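You operate a simulated robot arm through the tools that you are given. There is no shell and no other tool.

You are at the controls of a simulated robot arm. One attempt, no reset.

TASK
Build up the small lamp: cream sleeve, black socket, white ring, DAY bulb.
Fine: on the base on the green felt pad; socket and ring lie in the long yellow bin; the bulb is the large DAY one from the white rack; socket, ring and bulb are turned home; the base, the other socket, the other sleeves and rings, the rack's other bulbs and the gold lamp's bulb stay.

Only the result counts: the job must be done as asked and must still hold three seconds after the hand-in. Knocking over, shifting, dropping, spilling or breaking anything else fails it.

THE ROBOT
A 6-joint arm with a two-finger gripper, fixed in place. Base frame: the origin is at the foot of the arm, x ahead of it, y to its left, z up; the work surface is at about z = 830. Units: mm, rad, N and s.
Its first joint turns from -2.897 to 2.897 rad. Payload 2.45 kg.
Tool frame: the origin (TCP) lies between the finger pads and is the grasp point; the fingertips stand 20 mm ahead of it; z points along the fingers, y is the line along which they close. The gripper opens to 140 mm. The gripper's body begins 168 mm behind the TCP.
Orientation is told as [roll, pitch, yaw] about the base's x, y, z axes, in that order, counted from this pose: with the fingers straight down and closing along the base's y, the tool's x points along the base's -x, its y along +y and its z along -z.

THE INTERFACE
- The arm moves only by the tool apply_moves. Its argument "plan" is a list of rows, each a list of 7 numbers: the shift along the tool's x, y, z in mm, then the turn, a rotation vector about the tool's x, y, z in rad, then the finger opening in mm, from 0 to 140. In form: [[tx, ty, tz, wx, wy, wz, hand], ...]. A call has 1 to 20 rows; each row shifts and turns the commanded pose from where the row before left it, along the tool's axes as they then stand. Rows are played at 5 a second. More than 50 mm and 0.15 rad between two rows, or a gripper value outside its range, and nothing of the call is played. A pose out of reach is approached as far as the arm can. The call stops where the force on the tool passes 90 N (or 10 N more than at its start, if that is more) or the arm is blocked; 0.2 s more then pass. The fingers move at their own pace (about 45 mm/s each) and stop on an object; they squeeze with about 27 N. The grip force told is the motor's: it shows also when the fingers shut on nothing. Time passes only in rows, and 0.2 s behind the last, so rows that do not move let the fingers close. It gives the time, the measured TCP pose, the force on the tool (base axes), the opening and the grip force at its end, in the units of the frame above (readings bear some noise), with the torque about the TCP (base axes, N m) and any sound that the robot's microphone picked up, and new pictures: "views" is both (left out), scene, wrist or none.
- Cameras (640 x 400 px; columns grow to the right, rows downward): "scene" is fixed at [48.9, 498.9, 1623.6]; the picture's right is [-0.46, -0.89, 0.00], its down [-0.45, 0.24, -0.86] and it looks along [0.76, -0.40, -0.51] (base axes); focal length 335 px, centre (320, 200). "wrist" rides on the gripper at [78, 11, -209] in the tool frame; the picture's right is [-0.14, 0.99, 0.00], its down [-0.92, -0.13, -0.37] and it looks along [-0.37, -0.05, 0.93] (tool axes); focal length 280 px, centre (320, 200). There is no depth. A picture from a camera that has moved, and an enlarged one, comes with that camera's place and axes in the base frame and with its lens.
- enlarge(camera, box): a new picture of the part [left, top, right, bottom] of that camera's present view, enlarged. The clock stands still meanwhile.
- finish_job(): hands the job in; it is judged then, once.

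Places have to be worked out from the pictures, the camera data and where the tool is seen. Open the gripper and draw the arm clear of the work before you hand the job in, unless the task says otherwise.

The tools are called after "Emit:" as a command line: name --pt "numbers of a row" for each row, then --argument value for the rest, lists and objects as JSON in quotes. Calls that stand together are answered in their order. apply_moves: Moves the arm, as the interface text tells. Its arguments: {"type":"object","properties":{"plan":{"type":"array","items":{"type":"array","items":{"type":"number"}}},"views":{"type":"string","enum":["both","scene","wrist","none"]}},"required":["plan"]} The other tools are called the same way: enlarge (camera, box) takes an enlarged picture of a part of a camera's view; finish_job () hands the job in.

At the start:

```text
time_s: 0.0
tool_pos: [725.3, 333.4, 1264.5]
tcp_rot: [-0.002, 0.0, -0.001]
ft_force: [0.0, 0.3, -0.5]
wrist_torque: [0.0, -0.01, -0.01]
gripper_width: 140.1
grip_force: 0.1
```

scene: 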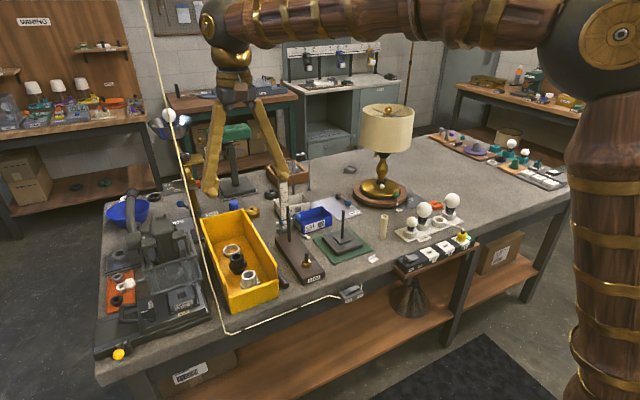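
wrist: 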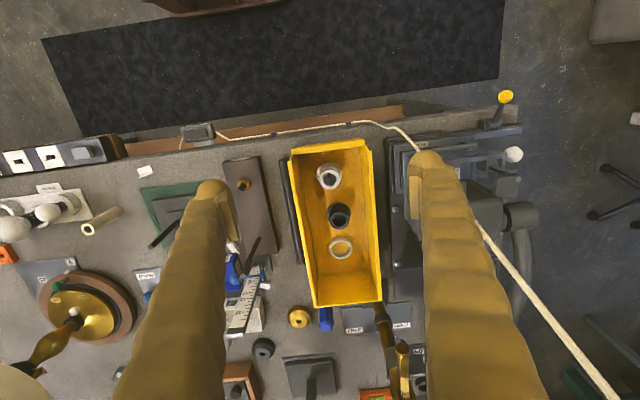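

I'll start by looking closely at the workspace from both cameras before moving anything.

Emit:
enlarge --camera "scene" --box '[180, 180, 400, 320]'

Emit:
enlarge --camera "scene" --box '[340, 170, 500, 290]'

Emit:
enlarge --camera "wrist" --box '[270, 120, 410, 320]'

Emit:
enlarge --camera "wrist" --box '[0, 120, 260, 300]'

Emit:
enlarge --camera "scene" --box '[420, 120, 580, 200]'

```text
2.86 times, centred on (290, 250) of scene
camera zoom: at [48.9, 498.9, 1623.6], right [-0.46, -0.89, 0.0], down [-0.45, 0.24, -0.86], along [0.76, -0.4, -0.51], focal length 957 px, centre (406, 57)
```

zoom: 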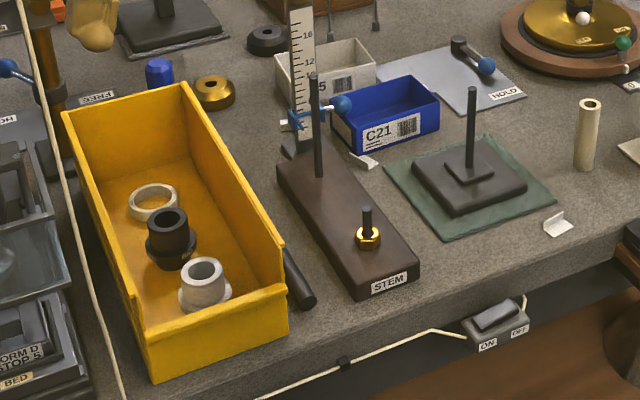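

```text
3.33 times, centred on (420, 230) of scene
camera zoom: at [48.9, 498.9, 1623.6], right [-0.46, -0.89, 0.0], down [-0.45, 0.24, -0.86], along [0.76, -0.4, -0.51], focal length 1116 px, centre (-13, 100)
```

zoom: 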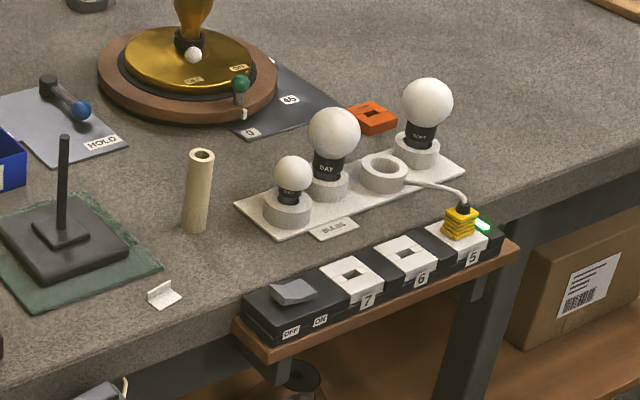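

```text
2.00 times, centred on (340, 220) of wrist
camera zoom: at [647.6, 342.9, 1473.2], right [0.14, 0.99, 0.0], down [0.92, -0.13, 0.37], along [0.37, -0.05, -0.93], focal length 561 px, centre (280, 160)
```

zoom: 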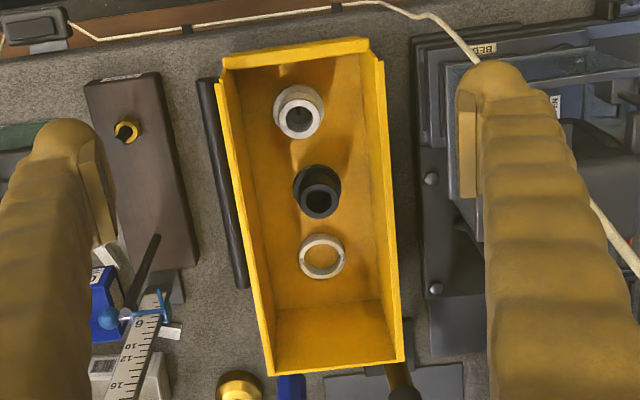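

```text
2.22 times, centred on (130, 210) of wrist
camera zoom: at [647.6, 342.9, 1473.2], right [0.14, 0.99, 0.0], down [0.92, -0.13, 0.37], along [0.37, -0.05, -0.93], focal length 623 px, centre (742, 178)
```

zoom: 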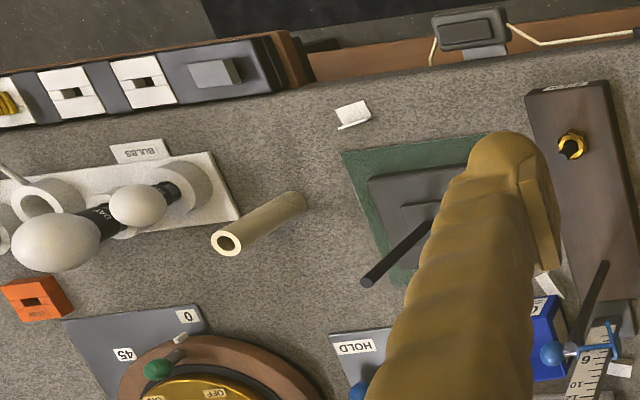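

```text
4.00 times, centred on (500, 160) of scene
camera zoom: at [48.9, 498.9, 1623.6], right [-0.46, -0.89, 0.0], down [-0.45, 0.24, -0.86], along [0.76, -0.4, -0.51], focal length 1339 px, centre (-400, 360)
```

zoom: 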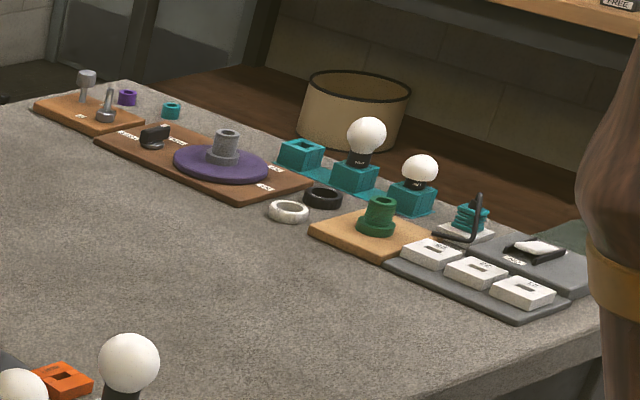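

Now zooming closer on the rack bulbs, the base with its rod, and the bin parts.

Emit:
enlarge --camera "scene" --box '[390, 185, 480, 245]'

Emit:
enlarge --camera "scene" --box '[305, 200, 395, 265]'

Emit:
enlarge --camera "scene" --box '[205, 230, 285, 300]'

Emit:
enlarge --camera "scene" --box '[265, 160, 335, 290]'

Emit:
enlarge --camera "wrist" --box '[300, 150, 380, 270]'

Emit:
enlarge --camera "scene" --box '[90, 180, 220, 370]'

```text
6.67 times, centred on (435, 215) of scene
camera zoom: at [48.9, 498.9, 1623.6], right [-0.46, -0.89, 0.0], down [-0.45, 0.24, -0.86], along [0.76, -0.4, -0.51], focal length 2232 px, centre (-447, 100)
```

zoom: 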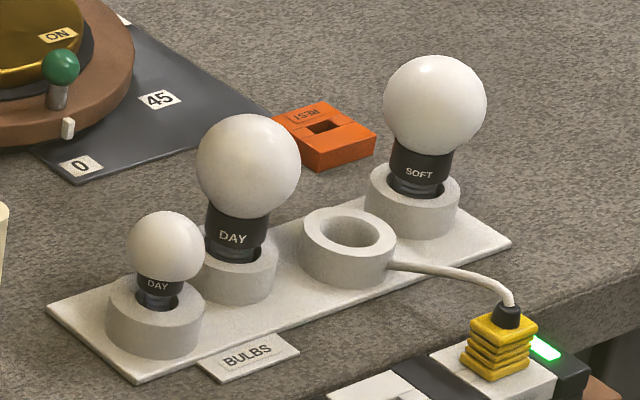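

```text
6.15 times, centred on (350, 232) of scene
camera zoom: at [48.9, 498.9, 1623.6], right [-0.46, -0.89, 0.0], down [-0.45, 0.24, -0.86], along [0.76, -0.4, -0.51], focal length 2060 px, centre (135, 0)
```

zoom: 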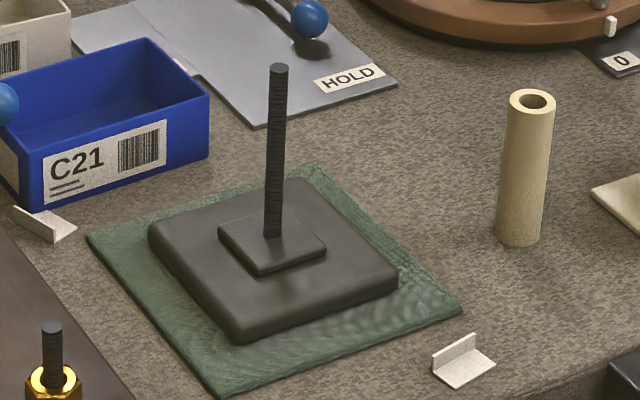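

```text
5.71 times, centred on (245, 265) of scene
camera zoom: at [48.9, 498.9, 1623.6], right [-0.46, -0.89, 0.0], down [-0.45, 0.24, -0.86], along [0.76, -0.4, -0.51], focal length 1913 px, centre (749, -171)
```

zoom: 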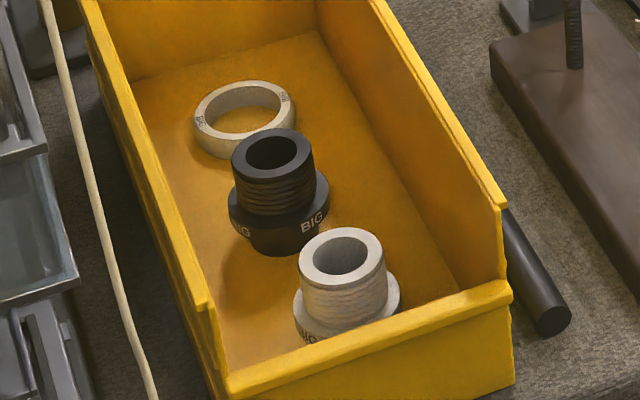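

```text
3.08 times, centred on (300, 225) of scene
camera zoom: at [48.9, 498.9, 1623.6], right [-0.46, -0.89, 0.0], down [-0.45, 0.24, -0.86], along [0.76, -0.4, -0.51], focal length 1030 px, centre (382, 123)
```

zoom: 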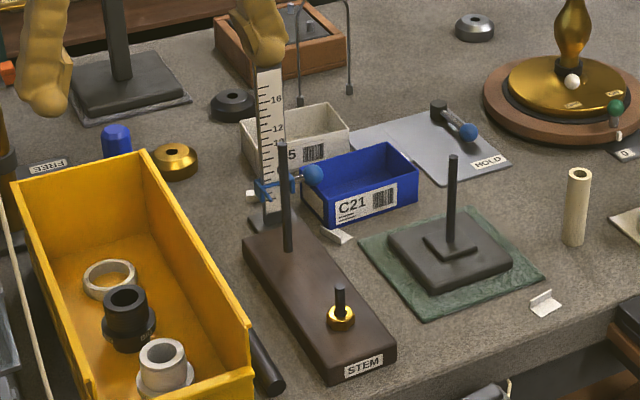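

```text
3.33 times, centred on (340, 210) of wrist
camera zoom: at [647.6, 342.9, 1473.2], right [0.14, 0.99, 0.0], down [0.92, -0.13, 0.37], along [0.37, -0.05, -0.93], focal length 935 px, centre (253, 167)
```

zoom: 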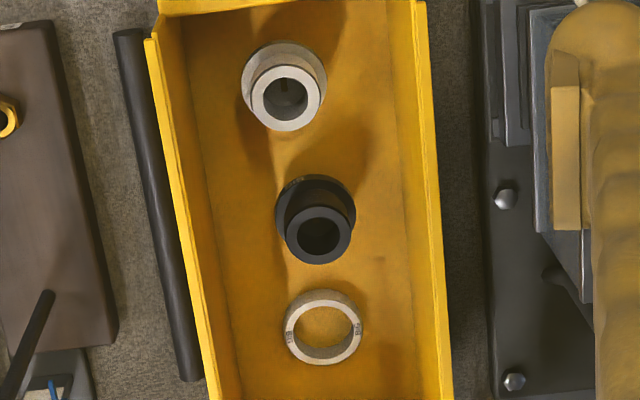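

```text
2.11 times, centred on (155, 275) of scene
camera zoom: at [48.9, 498.9, 1623.6], right [-0.46, -0.89, 0.0], down [-0.45, 0.24, -0.86], along [0.76, -0.4, -0.51], focal length 705 px, centre (667, 42)
```

zoom: 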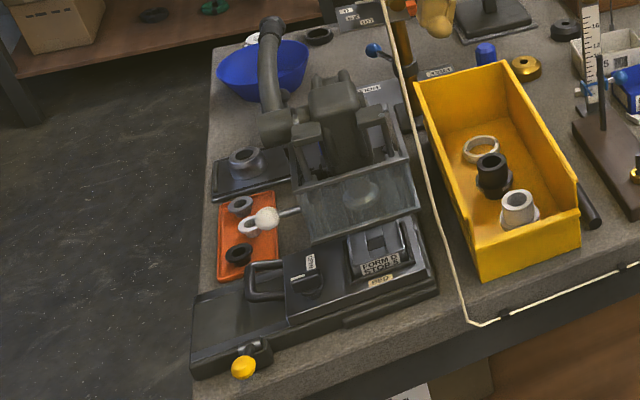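

The pictures suggest: rod base near (906,-46), sleeve standing near (861,-203), black socket near (943,347), ring near (1040,345) in the bin, and the large DAY bulb near (833,-375). A cord hangs nearly vertically around (730-780, 455), so I'll keep away from it. I'm moving up above the sleeve first to look closer.

Emit:
apply_moves --pt "-11.4 -44.7 9.5 0 0 0 80" --pt "-11.4 -44.7 9.5 0 0 0 80" --pt "-11.4 -44.7 9.5 0 0 0 80" --pt "-11.4 -44.7 9.5 0 0 0 80" --pt "-11.4 -44.7 9.5 0 0 0 80" --pt "-11.4 -44.7 9.5 0 0 0 80" --pt "-11.4 -44.7 9.5 0 0 0 80" --pt "-11.4 -44.7 9.5 0 0 0 80" --pt "-11.4 -44.7 9.5 0 0 0 80" --pt "-11.4 -44.7 9.5 0 0 0 80" --pt "-11.4 -44.7 9.5 0 0 0 80" --pt "-11.4 -44.7 9.5 0 0 0 80" --pt "0 0 0 0 0 0 80" --views "both"

```text
time_s: 2.8
tool_pos: [862.3, -204.9, 1147.4]
tcp_rot: [0.001, -0.001, 0.001]
ft_force: [0.5, 0.5, 1.0]
wrist_torque: [0.02, 0.0, 0.01]
gripper_width: 80.0
grip_force: 0.0
camera wrist: at [784.4, -194.8, 1357.6], right [0.14, 0.99, 0.0], down [0.92, -0.13, 0.37], along [0.37, -0.05, -0.93], focal length 280 px, centre (320, 200)
```

scene: 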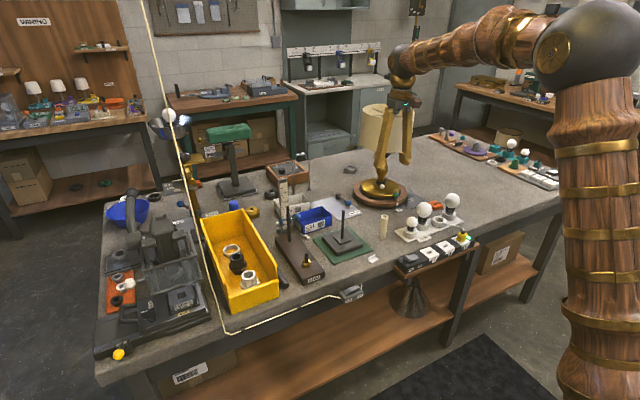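
wrist: 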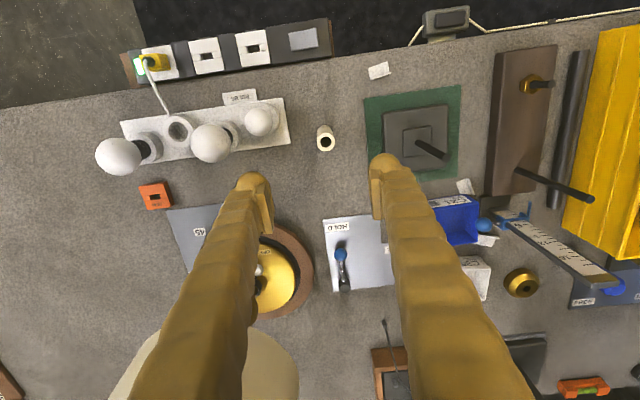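

Good overhead view. I'll enlarge the sleeve, the rod base and the bulb rack to locate them precisely.

Emit:
enlarge --camera "wrist" --box '[280, 100, 360, 180]'

Emit:
enlarge --camera "wrist" --box '[360, 70, 480, 190]'

Emit:
enlarge --camera "wrist" --box '[90, 40, 310, 220]'

Emit:
enlarge --camera "scene" --box '[310, 195, 400, 270]'

```text
5.00 times, centred on (320, 140) of wrist
camera zoom: at [784.4, -194.8, 1357.6], right [0.14, 0.99, 0.0], down [0.92, -0.13, 0.37], along [0.37, -0.05, -0.93], focal length 1402 px, centre (320, 500)
```

zoom: 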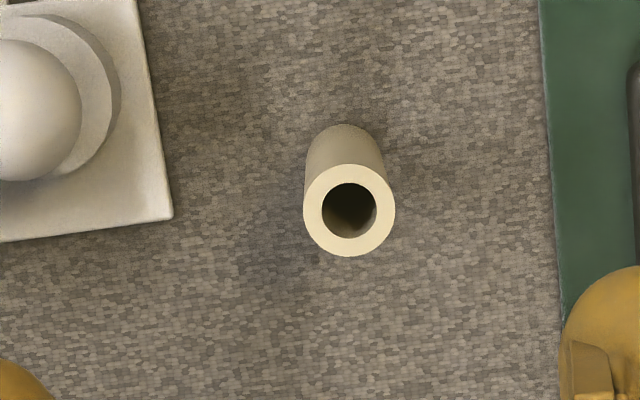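

```text
3.33 times, centred on (420, 130) of wrist
camera zoom: at [784.4, -194.8, 1357.6], right [0.14, 0.99, 0.0], down [0.92, -0.13, 0.37], along [0.37, -0.05, -0.93], focal length 935 px, centre (-13, 433)
```

zoom: 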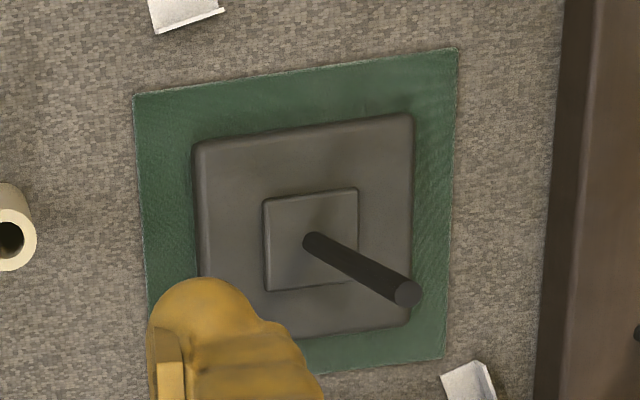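

```text
2.22 times, centred on (200, 130) of wrist
camera zoom: at [784.4, -194.8, 1357.6], right [0.14, 0.99, 0.0], down [0.92, -0.13, 0.37], along [0.37, -0.05, -0.93], focal length 623 px, centre (587, 356)
```

zoom: 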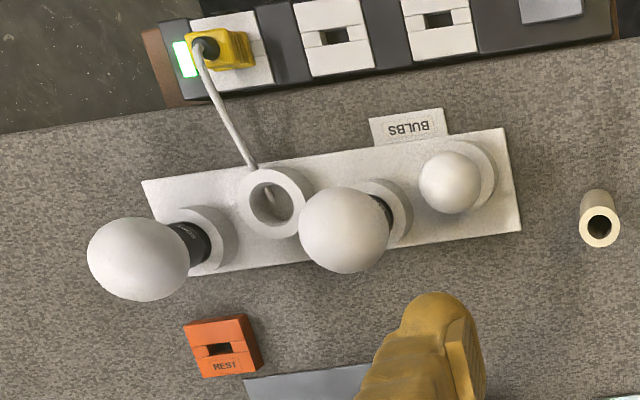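

```text
5.33 times, centred on (355, 232) of scene
camera zoom: at [48.9, 498.9, 1623.6], right [-0.46, -0.89, 0.0], down [-0.45, 0.24, -0.86], along [0.76, -0.4, -0.51], focal length 1786 px, centre (133, 27)
```

zoom: 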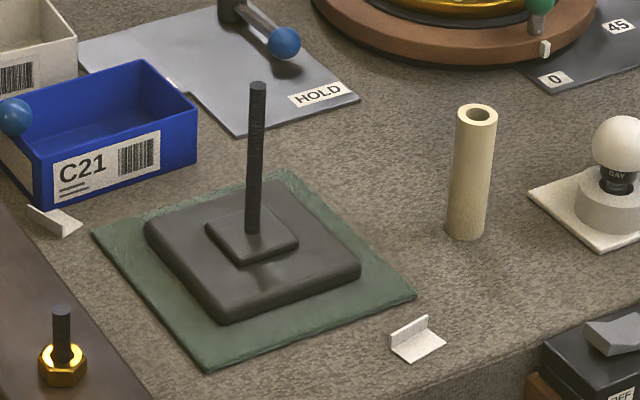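

The wrist camera puts the sleeve at about (861,-196) with its top near z 935 (28 mm outside, 16 mm hole), and the rod at about (898,-35). I'm descending to just above the sleeve to refine.

Emit:
apply_moves --pt "0.6 4 37 0 0 0 80" --pt "0.6 4 37 0 0 0 80" --pt "0 0 37 0 0 0 80" --pt "0 0 36 0 0 0 80" --pt "0 0 0 0 0 0 80" --views "wrist"

Emit:
enlarge --camera "wrist" --box '[270, 130, 370, 220]'

Emit:
enlarge --camera "scene" --box '[350, 170, 430, 250]'

```text
time_s: 4.0
tool_pos: [861.0, -196.9, 1002.4]
tcp_rot: [0.0, 0.002, 0.0]
ft_force: [-0.1, -0.3, -0.2]
wrist_torque: [0.01, 0.02, 0.0]
gripper_width: 79.8
grip_force: 0.0
camera wrist: at [783.4, -187.2, 1211.8], right [0.14, 0.99, 0.0], down [0.92, -0.13, 0.37], along [0.36, -0.05, -0.93], focal length 280 px, centre (320, 200)
```

wrist: 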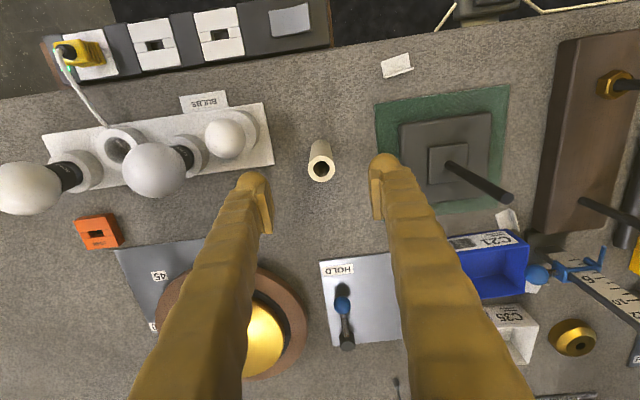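

```text
4.44 times, centred on (320, 175) of wrist
camera zoom: at [783.4, -187.2, 1211.8], right [0.14, 0.99, 0.0], down [0.92, -0.13, 0.37], along [0.36, -0.05, -0.93], focal length 1246 px, centre (320, 311)
```

zoom: 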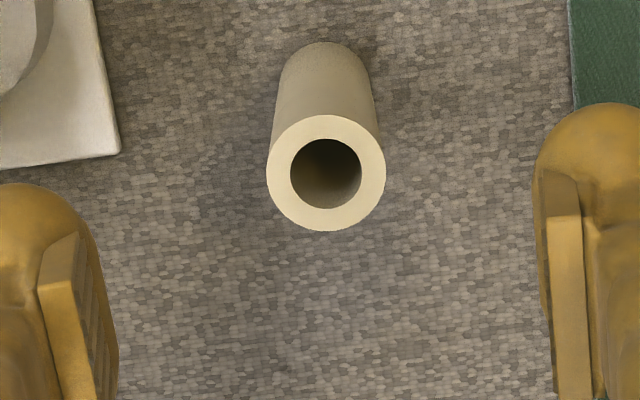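

```text
5.00 times, centred on (390, 210) of scene
camera zoom: at [48.9, 498.9, 1623.6], right [-0.46, -0.89, 0.0], down [-0.45, 0.24, -0.86], along [0.76, -0.4, -0.51], focal length 1674 px, centre (-30, 150)
```

zoom: 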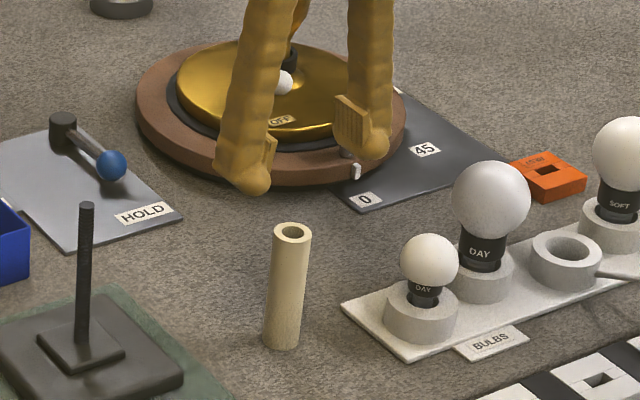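

The sleeve top is centred under the hand at about (859.5,-196.7). I'm lowering to grip it 75 mm above the table and closing.

Emit:
apply_moves --pt "1.5 0 33 0 0 0 80" --pt "0 0 33 0 0 0 80" --pt "0 0 31 0 0 0 80" --pt "0 0 0 0 0 0 80" --pt "0 0 0 0 0 0 20" --pt "0 0 0 0 0 0 15" --pt "0 0 0 0 0 0 10" --pt "0 0 0 0 0 0 10" --pt "0 0 0 0 0 0 10" --views "both"

Emit:
enlarge --camera "wrist" --box '[270, 140, 370, 230]'

Emit:
enlarge --camera "scene" --box '[350, 170, 430, 250]'

```text
time_s: 6.0
tool_pos: [859.8, -197.1, 907.3]
tcp_rot: [0.001, -0.002, -0.001]
ft_force: [-0.4, 0.0, 0.5]
wrist_torque: [0.01, 0.01, 0.01]
gripper_width: 23.0
grip_force: 26.4
camera wrist: at [782.1, -187.4, 1116.0], right [0.14, 0.99, 0.0], down [0.92, -0.13, 0.37], along [0.36, -0.05, -0.93], focal length 280 px, centre (320, 200)
```

scene: 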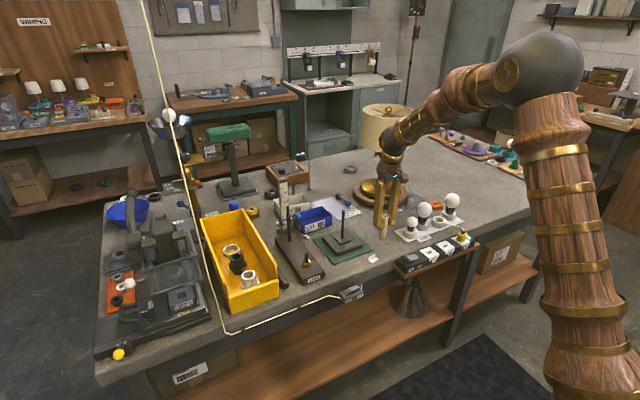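
wrist: 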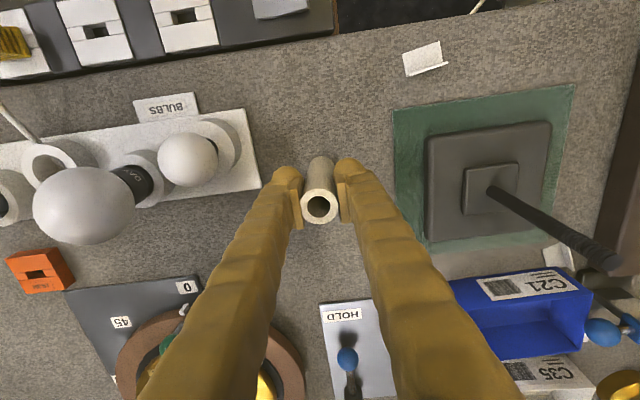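

```text
4.44 times, centred on (320, 185) of wrist
camera zoom: at [782.1, -187.4, 1116.0], right [0.14, 0.99, 0.0], down [0.92, -0.13, 0.37], along [0.36, -0.05, -0.93], focal length 1246 px, centre (320, 267)
```

zoom: 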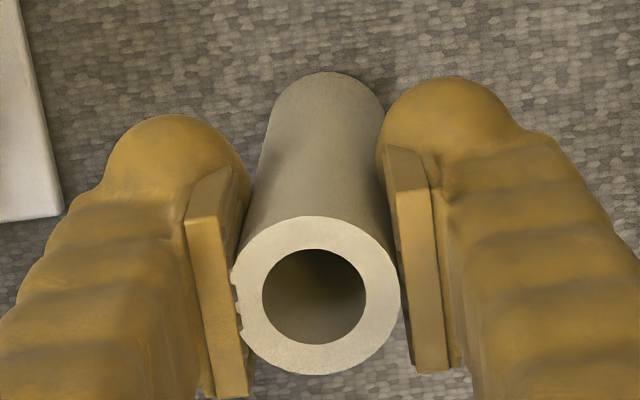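

```text
5.00 times, centred on (390, 210) of scene
camera zoom: at [48.9, 498.9, 1623.6], right [-0.46, -0.89, 0.0], down [-0.45, 0.24, -0.86], along [0.76, -0.4, -0.51], focal length 1674 px, centre (-30, 150)
```

zoom: 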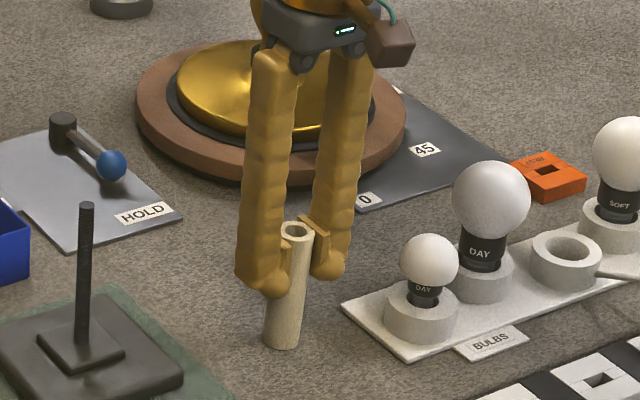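

The sleeve is held (opening stopped at 23 mm, 26 N), with the hole centred on the TCP within about 0.5 mm. I'll zoom on the rod from here for triangulation, then lift straight up.

Emit:
enlarge --camera "wrist" --box '[440, 130, 640, 290]'

Emit:
apply_moves --pt "0 0 -20 0 0 0 10" --pt "0 0 -40 0 0 0 10" --pt "0 0 -40 0 0 0 10" --pt "0 0 -40 0 0 0 10" --pt "0 0 -40 0 0 0 10" --pt "0 0 0 0 0 0 10" --views "both"

Emit:
enlarge --camera "wrist" --box '[370, 70, 490, 190]'

```text
2.50 times, centred on (540, 210) of wrist
camera zoom: at [782.1, -187.4, 1116.0], right [0.14, 0.99, 0.0], down [0.92, -0.13, 0.37], along [0.36, -0.05, -0.93], focal length 701 px, centre (-230, 175)
```

zoom: 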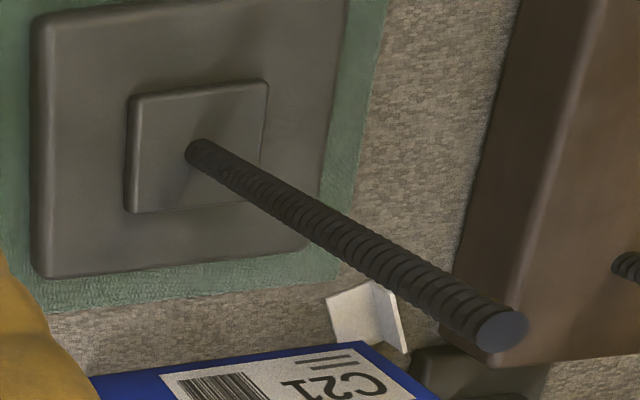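

```text
time_s: 7.4
tool_pos: [859.6, -195.0, 1085.2]
tcp_rot: [0.0, -0.001, 0.001]
ft_force: [-0.8, 0.1, 0.3]
wrist_torque: [-0.02, -0.04, 0.03]
gripper_width: 23.3
grip_force: 26.4
camera wrist: at [781.7, -185.8, 1293.8], right [0.14, 0.99, 0.0], down [0.92, -0.13, 0.37], along [0.37, -0.05, -0.93], focal length 280 px, centre (320, 200)
```

scene: 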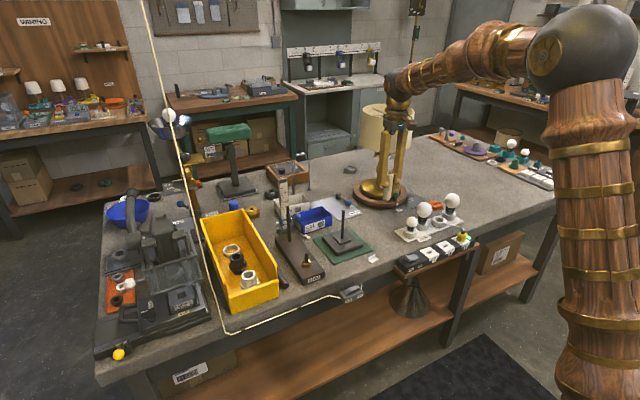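
wrist: 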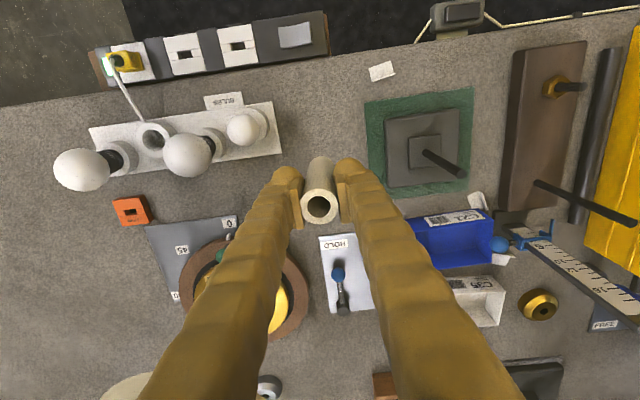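

```text
3.33 times, centred on (430, 130) of wrist
camera zoom: at [781.7, -185.8, 1293.8], right [0.14, 0.99, 0.0], down [0.92, -0.13, 0.37], along [0.37, -0.05, -0.93], focal length 935 px, centre (-47, 433)
```

zoom: 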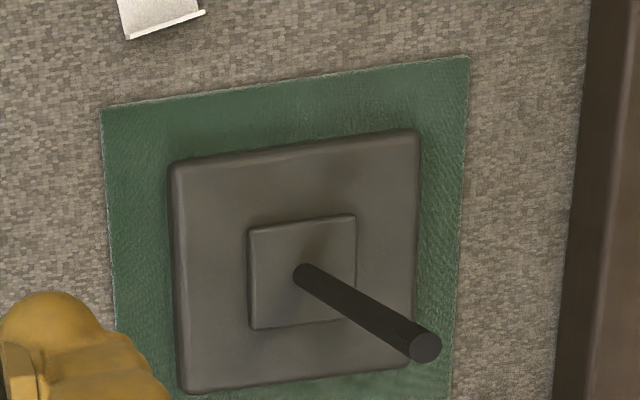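

The rod triangulates to about (898,-35.8), bottom z 857 and top z 979. The sleeve bottom is at about z 1008, so I'm moving across above the rod and will check the alignment.

Emit:
apply_moves --pt "-9.7 39.9 0 0 0 0 10" --pt "-9.7 39.9 0 0 0 0 10" --pt "-9.7 39.9 0 0 0 0 10" --pt "-9.7 39.8 0 0 0 0 10" --pt "0 0 0 0 0 0 10" --pt "0 0 0 0 0 0 10" --views "both"

Emit:
enlarge --camera "wrist" --box '[260, 100, 380, 240]'

Emit:
enlarge --camera "scene" --box '[310, 160, 390, 260]'

```text
time_s: 8.8
tool_pos: [897.1, -34.5, 1082.5]
tcp_rot: [0.0, 0.0, -0.002]
ft_force: [-0.4, -0.6, -0.6]
wrist_torque: [-0.02, -0.02, 0.02]
gripper_width: 23.2
grip_force: 27.2
camera wrist: at [819.6, -25.1, 1291.6], right [0.14, 0.99, 0.0], down [0.92, -0.13, 0.37], along [0.37, -0.05, -0.93], focal length 280 px, centre (320, 200)
```

scene: 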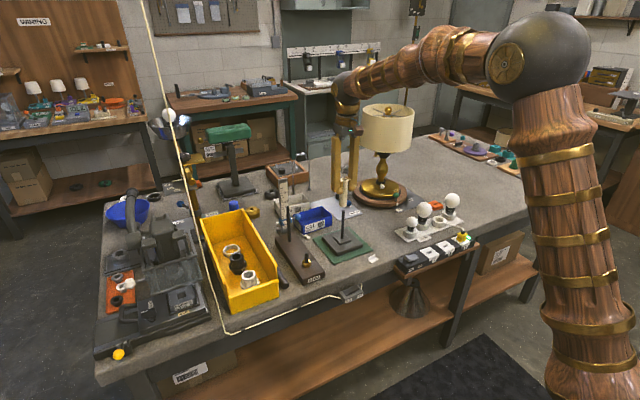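
wrist: 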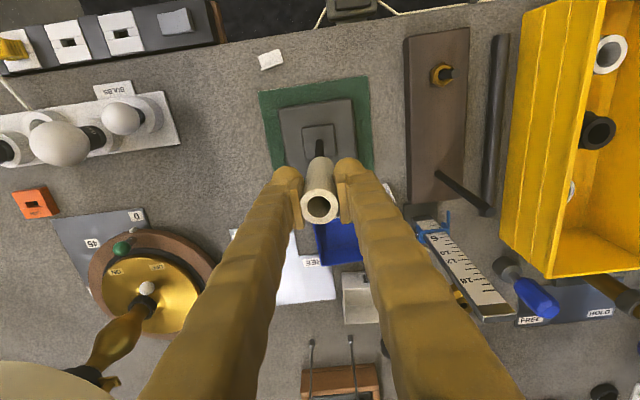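

```text
2.86 times, centred on (320, 170) of wrist
camera zoom: at [819.6, -25.1, 1291.6], right [0.14, 0.99, 0.0], down [0.92, -0.13, 0.37], along [0.37, -0.05, -0.93], focal length 801 px, centre (320, 286)
```

zoom: 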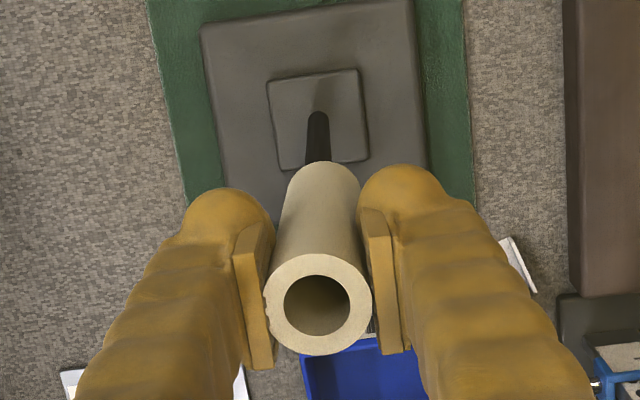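

```text
4.00 times, centred on (350, 210) of scene
camera zoom: at [48.9, 498.9, 1623.6], right [-0.46, -0.89, 0.0], down [-0.45, 0.24, -0.86], along [0.76, -0.4, -0.51], focal length 1339 px, centre (200, 160)
```

zoom: 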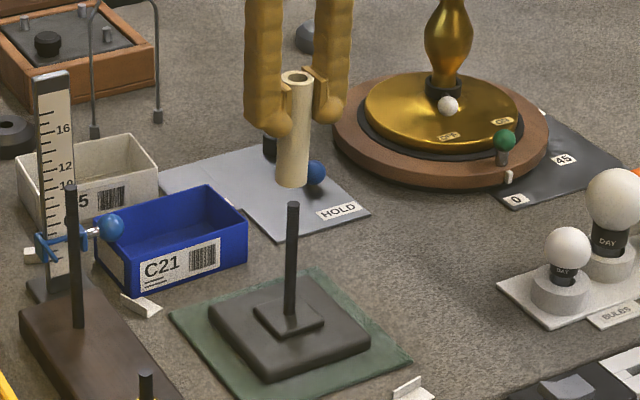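

In the scene view the sleeve axis lines up with the rod within about 1 px. The wrist view suggests moving about 1 mm toward the robot, so I'll do that, lower to just above the rod tip, and look again.

Emit:
apply_moves --pt "1.2 0 12 0 0 0 10" --pt "0 0 10 0 0 0 10" --pt "0 0 0 0 0 0 10" --pt "0 0 0 0 0 0 10" --views "both"

Emit:
enlarge --camera "wrist" --box '[270, 110, 370, 230]'

Emit:
enlarge --camera "scene" --box '[325, 180, 365, 250]'

```text
time_s: 9.8
tool_pos: [897.3, -35.1, 1063.7]
tcp_rot: [0.0, 0.0, 0.0]
ft_force: [0.0, 0.2, -0.4]
wrist_torque: [0.02, 0.02, -0.02]
gripper_width: 23.2
grip_force: 26.7
camera wrist: at [818.7, -25.5, 1272.2], right [0.14, 0.99, 0.0], down [0.92, -0.13, 0.37], along [0.37, -0.05, -0.93], focal length 280 px, centre (320, 200)
```

scene: 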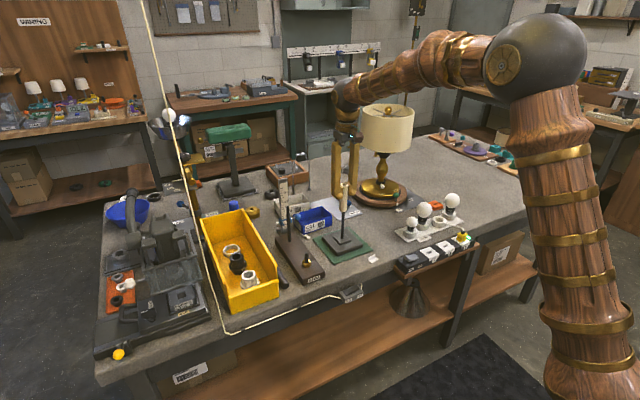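
wrist: 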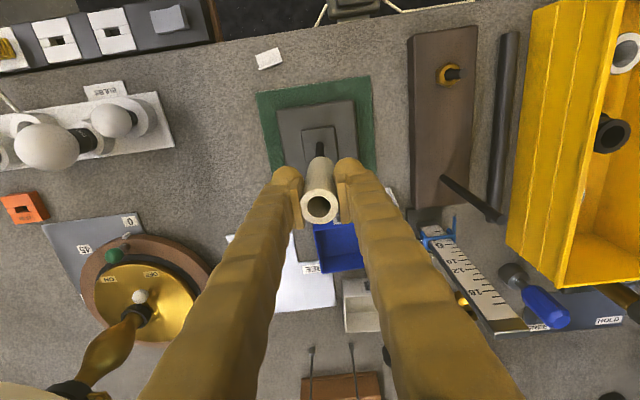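

```text
3.33 times, centred on (320, 170) of wrist
camera zoom: at [818.7, -25.5, 1272.2], right [0.14, 0.99, 0.0], down [0.92, -0.13, 0.37], along [0.37, -0.05, -0.93], focal length 935 px, centre (320, 300)
```

zoom: 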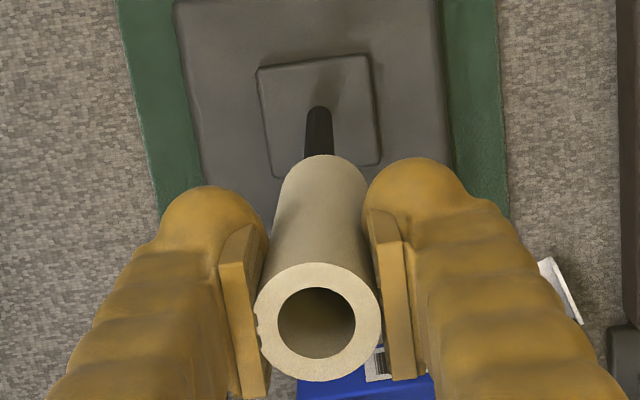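

```text
5.71 times, centred on (345, 215) of scene
camera zoom: at [48.9, 498.9, 1623.6], right [-0.46, -0.89, 0.0], down [-0.45, 0.24, -0.86], along [0.76, -0.4, -0.51], focal length 1913 px, centre (177, 114)
```

zoom: 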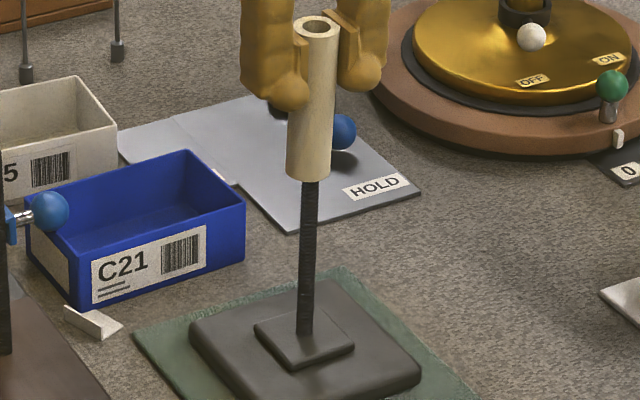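

The views agree to within about 1 mm of alignment, so I'm lowering in small steps and watching the force.

Emit:
apply_moves --pt "0.6 0 4 0 0 0 10" --pt "0 0 4 0 0 0 10" --pt "0 0 4 0 0 0 10" --pt "0 0 0 0 0 0 10" --views "none"

Emit:
enlarge --camera "scene" --box '[325, 180, 365, 250]'

```text
time_s: 10.8
tool_pos: [896.7, -35.8, 1051.7]
tcp_rot: [0.0, 0.0, 0.0]
ft_force: [0.2, -0.1, -0.6]
wrist_torque: [0.02, 0.0, -0.01]
gripper_width: 23.2
grip_force: 26.5
```

```text
5.71 times, centred on (345, 215) of scene
camera zoom: at [48.9, 498.9, 1623.6], right [-0.46, -0.89, 0.0], down [-0.45, 0.24, -0.86], along [0.76, -0.4, -0.51], focal length 1913 px, centre (177, 114)
```

zoom: 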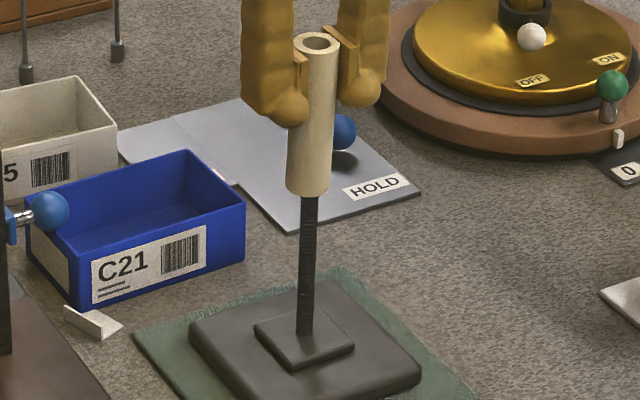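

No contact force, with the sleeve bottom now about at the rod tip level. Continuing down in small steps.

Emit:
apply_moves --pt "0 0 4 0 0 0 10" --pt "0 0 4 0 0 0 10" --pt "0 0 4 0 0 0 10" --pt "0 0 4 0 0 0 10" --pt "0 0 0 0 0 0 10" --views "none"

Emit:
enlarge --camera "scene" --box '[325, 180, 365, 250]'

Emit:
enlarge --camera "wrist" --box '[270, 110, 370, 230]'

```text
time_s: 12.0
tool_pos: [898.4, -34.8, 1035.5]
tcp_rot: [-0.001, 0.0, 0.0]
ft_force: [0.1, 0.5, 0.0]
wrist_torque: [0.01, 0.01, 0.03]
gripper_width: 23.1
grip_force: 27.3
```

```text
5.71 times, centred on (345, 215) of scene
camera zoom: at [48.9, 498.9, 1623.6], right [-0.46, -0.89, 0.0], down [-0.45, 0.24, -0.86], along [0.76, -0.4, -0.51], focal length 1913 px, centre (177, 114)
```

zoom: 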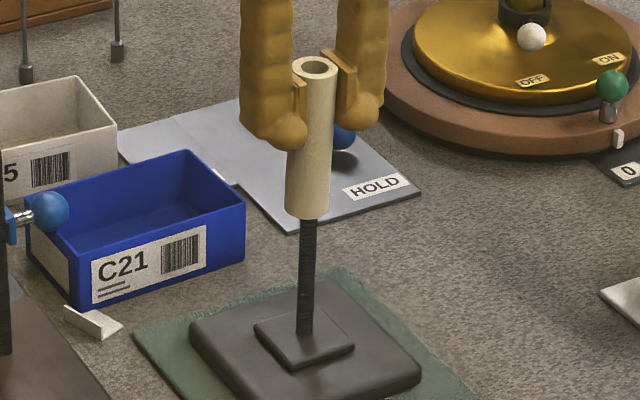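

```text
3.33 times, centred on (320, 170) of wrist
camera zoom: at [819.0, -25.7, 1244.4], right [0.14, 0.99, 0.0], down [0.92, -0.13, 0.37], along [0.36, -0.05, -0.93], focal length 935 px, centre (320, 300)
```

zoom: 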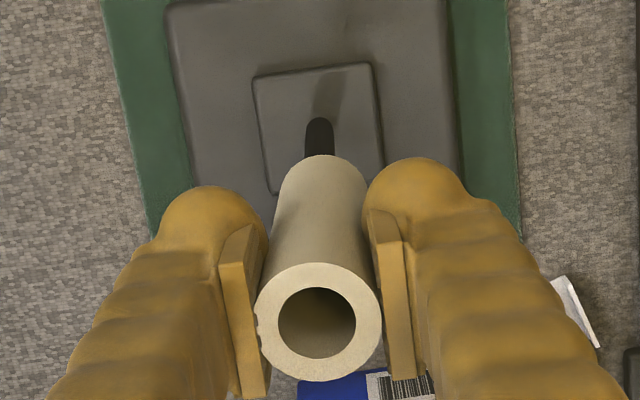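

The sleeve bottom (about z 958) is well below the rod tip with no side force, so the rod is inside. Lowering most of the way, then slowly to the seat.

Emit:
apply_moves --pt "0 0 16 0 0 0 10" --pt "0 0 16 0 0 0 10" --pt "0 0 16 0 0 0 10" --pt "0 0 16 0 0 0 10" --pt "0 0 16 0 0 0 10" --pt "0 0 8 0 0 0 10" --pt "0 0 0 0 0 0 10" --views "both"

Emit:
enlarge --camera "scene" --box '[325, 180, 365, 250]'

Emit:
enlarge --camera "wrist" --box '[270, 110, 370, 230]'

```text
time_s: 13.6
tool_pos: [896.1, -34.2, 947.4]
tcp_rot: [0.001, 0.001, 0.002]
ft_force: [0.0, 0.3, -0.3]
wrist_torque: [0.01, -0.01, 0.02]
gripper_width: 23.4
grip_force: 27.0
camera wrist: at [818.1, -25.8, 1157.5], right [0.14, 0.99, 0.0], down [0.92, -0.13, 0.37], along [0.37, -0.05, -0.93], focal length 280 px, centre (320, 200)
```

scene: 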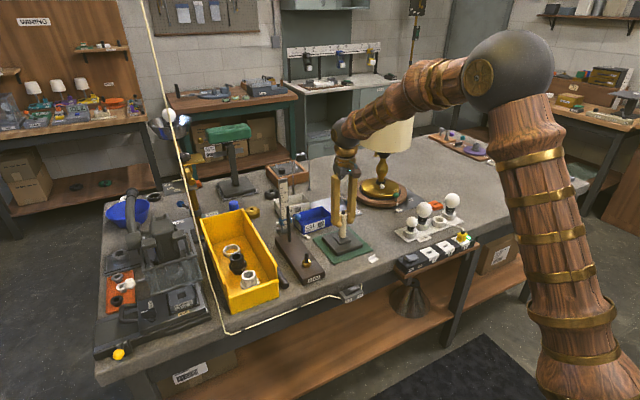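
wrist: 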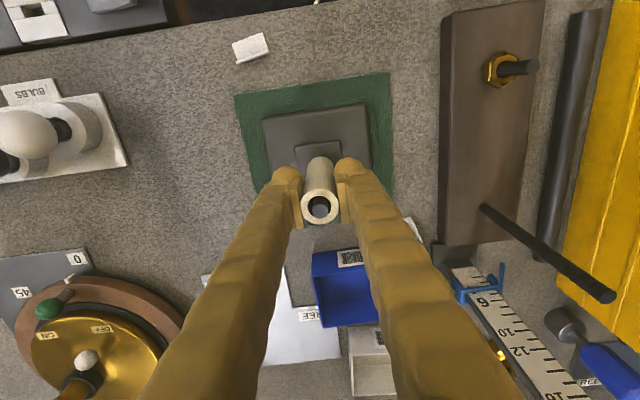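

```text
5.71 times, centred on (345, 215) of scene
camera zoom: at [48.9, 498.9, 1623.6], right [-0.46, -0.89, 0.0], down [-0.45, 0.24, -0.86], along [0.76, -0.4, -0.51], focal length 1913 px, centre (177, 114)
```

zoom: 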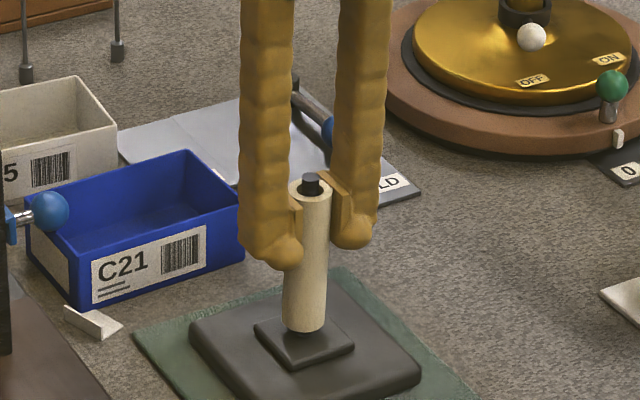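

```text
3.33 times, centred on (320, 170) of wrist
camera zoom: at [818.1, -25.8, 1157.5], right [0.14, 0.99, 0.0], down [0.92, -0.13, 0.37], along [0.37, -0.05, -0.93], focal length 935 px, centre (320, 300)
```

zoom: 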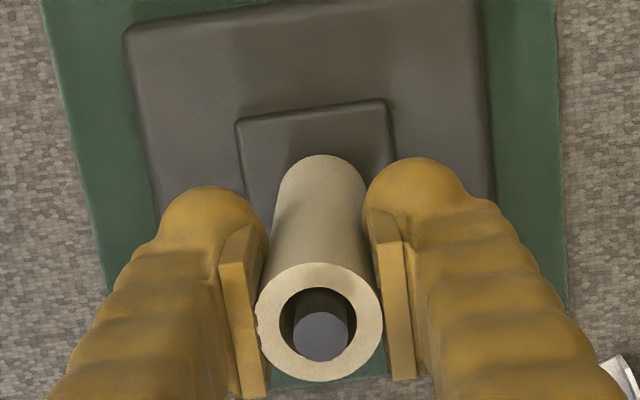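

The rod now shows through the sleeve's bore, nicely centred. Lowering the last few millimetres until it seats.

Emit:
apply_moves --pt "0 0 3 0 0 0 10" --pt "0 0 3 0 0 0 10" --pt "0 0 2 0 0 0 10" --pt "0 0 0 0 0 0 10" --views "none"

Emit:
enlarge --camera "scene" --box '[325, 180, 365, 250]'

```text
time_s: 14.6
tool_pos: [895.9, -35.1, 939.5]
tcp_rot: [0.001, 0.0, 0.0]
ft_force: [0.1, 1.0, -0.5]
wrist_torque: [0.03, 0.0, 0.01]
gripper_width: 23.0
grip_force: 27.4
```

```text
5.71 times, centred on (345, 215) of scene
camera zoom: at [48.9, 498.9, 1623.6], right [-0.46, -0.89, 0.0], down [-0.45, 0.24, -0.86], along [0.76, -0.4, -0.51], focal length 1913 px, centre (177, 114)
```

zoom: 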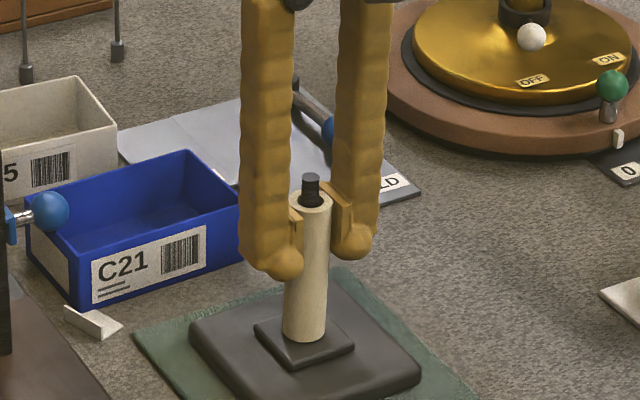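

Nearly seated, so another few millimetres in fine steps.

Emit:
apply_moves --pt "0 0 1.5 0 0 0 10" --pt "0 0 1.5 0 0 0 10" --pt "0 0 1 0 0 0 10" --pt "0 0 0 0 0 0 10" --views "none"

Emit:
enlarge --camera "scene" --box '[325, 180, 365, 250]'

```text
time_s: 15.6
tool_pos: [897.6, -34.9, 937.9]
tcp_rot: [0.0, -0.003, 0.0]
ft_force: [-0.1, 2.3, 20.5]
wrist_torque: [0.06, -0.04, -0.01]
gripper_width: 23.0
grip_force: 26.8
```

```text
5.71 times, centred on (345, 215) of scene
camera zoom: at [48.9, 498.9, 1623.6], right [-0.46, -0.89, 0.0], down [-0.45, 0.24, -0.86], along [0.76, -0.4, -0.51], focal length 1913 px, centre (177, 114)
```

zoom: 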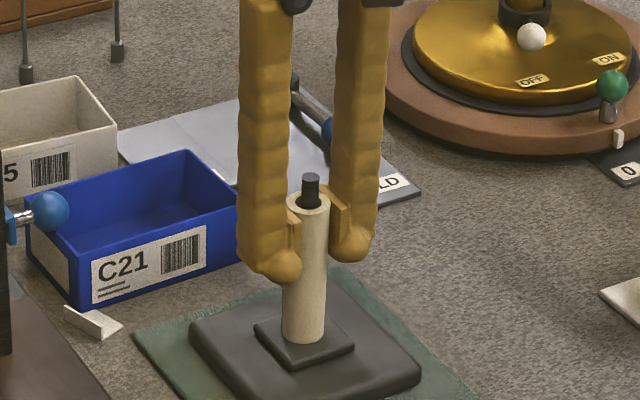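

The sleeve has seated (20 N upward reaction). I'm relieving the pressure, opening, and lifting clear.

Emit:
apply_moves --pt "0 0 -1 0 0 0 10" --pt "0 0 0 0 0 0 30" --pt "0 0 0 0 0 0 60" --pt "0 0 0 0 0 0 60" --pt "0 0 0 0 0 0 60" --pt "0 0 -40 0 0 0 60" --pt "0 0 -40 0 0 0 60" --pt "0 0 -40 0 0 0 60" --pt "0 0 -40 0 0 0 60" --pt "0 0 0 0 0 0 60" --views "both"

Emit:
enlarge --camera "scene" --box '[325, 180, 365, 250]'

Emit:
enlarge --camera "wrist" --box '[270, 110, 370, 230]'

```text
time_s: 17.8
tool_pos: [896.6, -35.8, 1096.9]
tcp_rot: [0.0, 0.001, -0.001]
ft_force: [0.4, -0.2, -0.2]
wrist_torque: [-0.05, -0.01, 0.04]
gripper_width: 60.1
grip_force: 0.2
camera wrist: at [818.1, -25.6, 1306.3], right [0.14, 0.99, 0.0], down [0.92, -0.13, 0.37], along [0.36, -0.05, -0.93], focal length 280 px, centre (320, 200)
```

scene: 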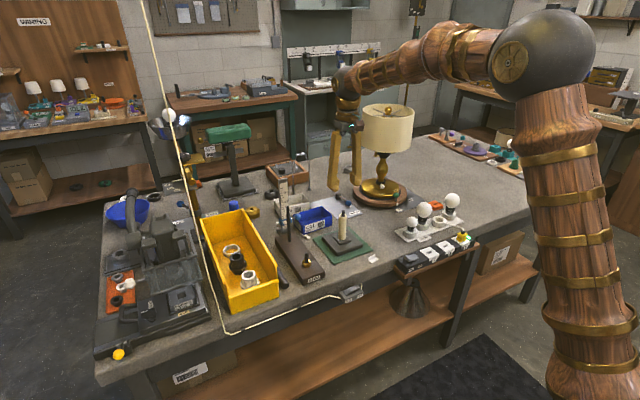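
wrist: 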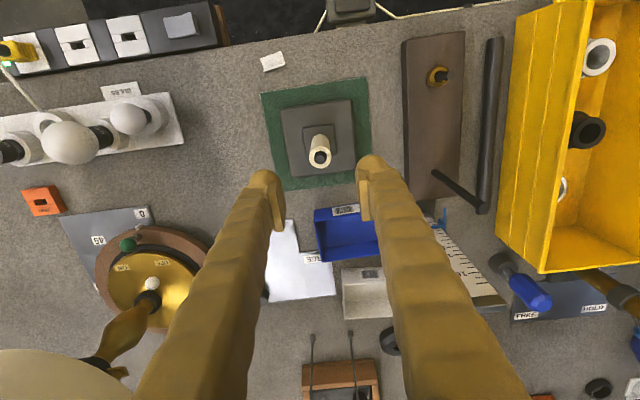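

```text
5.71 times, centred on (345, 215) of scene
camera zoom: at [48.9, 498.9, 1623.6], right [-0.46, -0.89, 0.0], down [-0.45, 0.24, -0.86], along [0.76, -0.4, -0.51], focal length 1913 px, centre (177, 114)
```

zoom: 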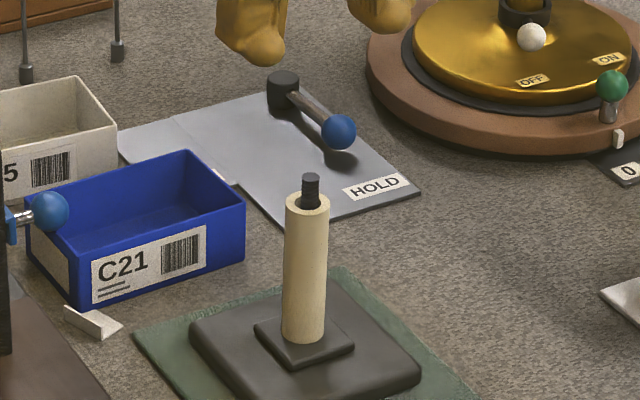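

```text
3.33 times, centred on (320, 170) of wrist
camera zoom: at [818.1, -25.6, 1306.3], right [0.14, 0.99, 0.0], down [0.92, -0.13, 0.37], along [0.36, -0.05, -0.93], focal length 935 px, centre (320, 300)
```

zoom: 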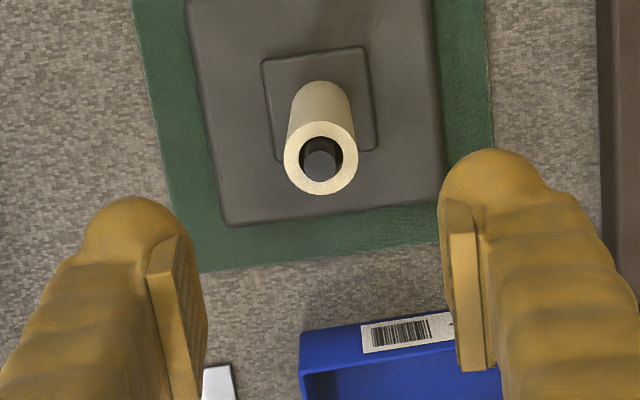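

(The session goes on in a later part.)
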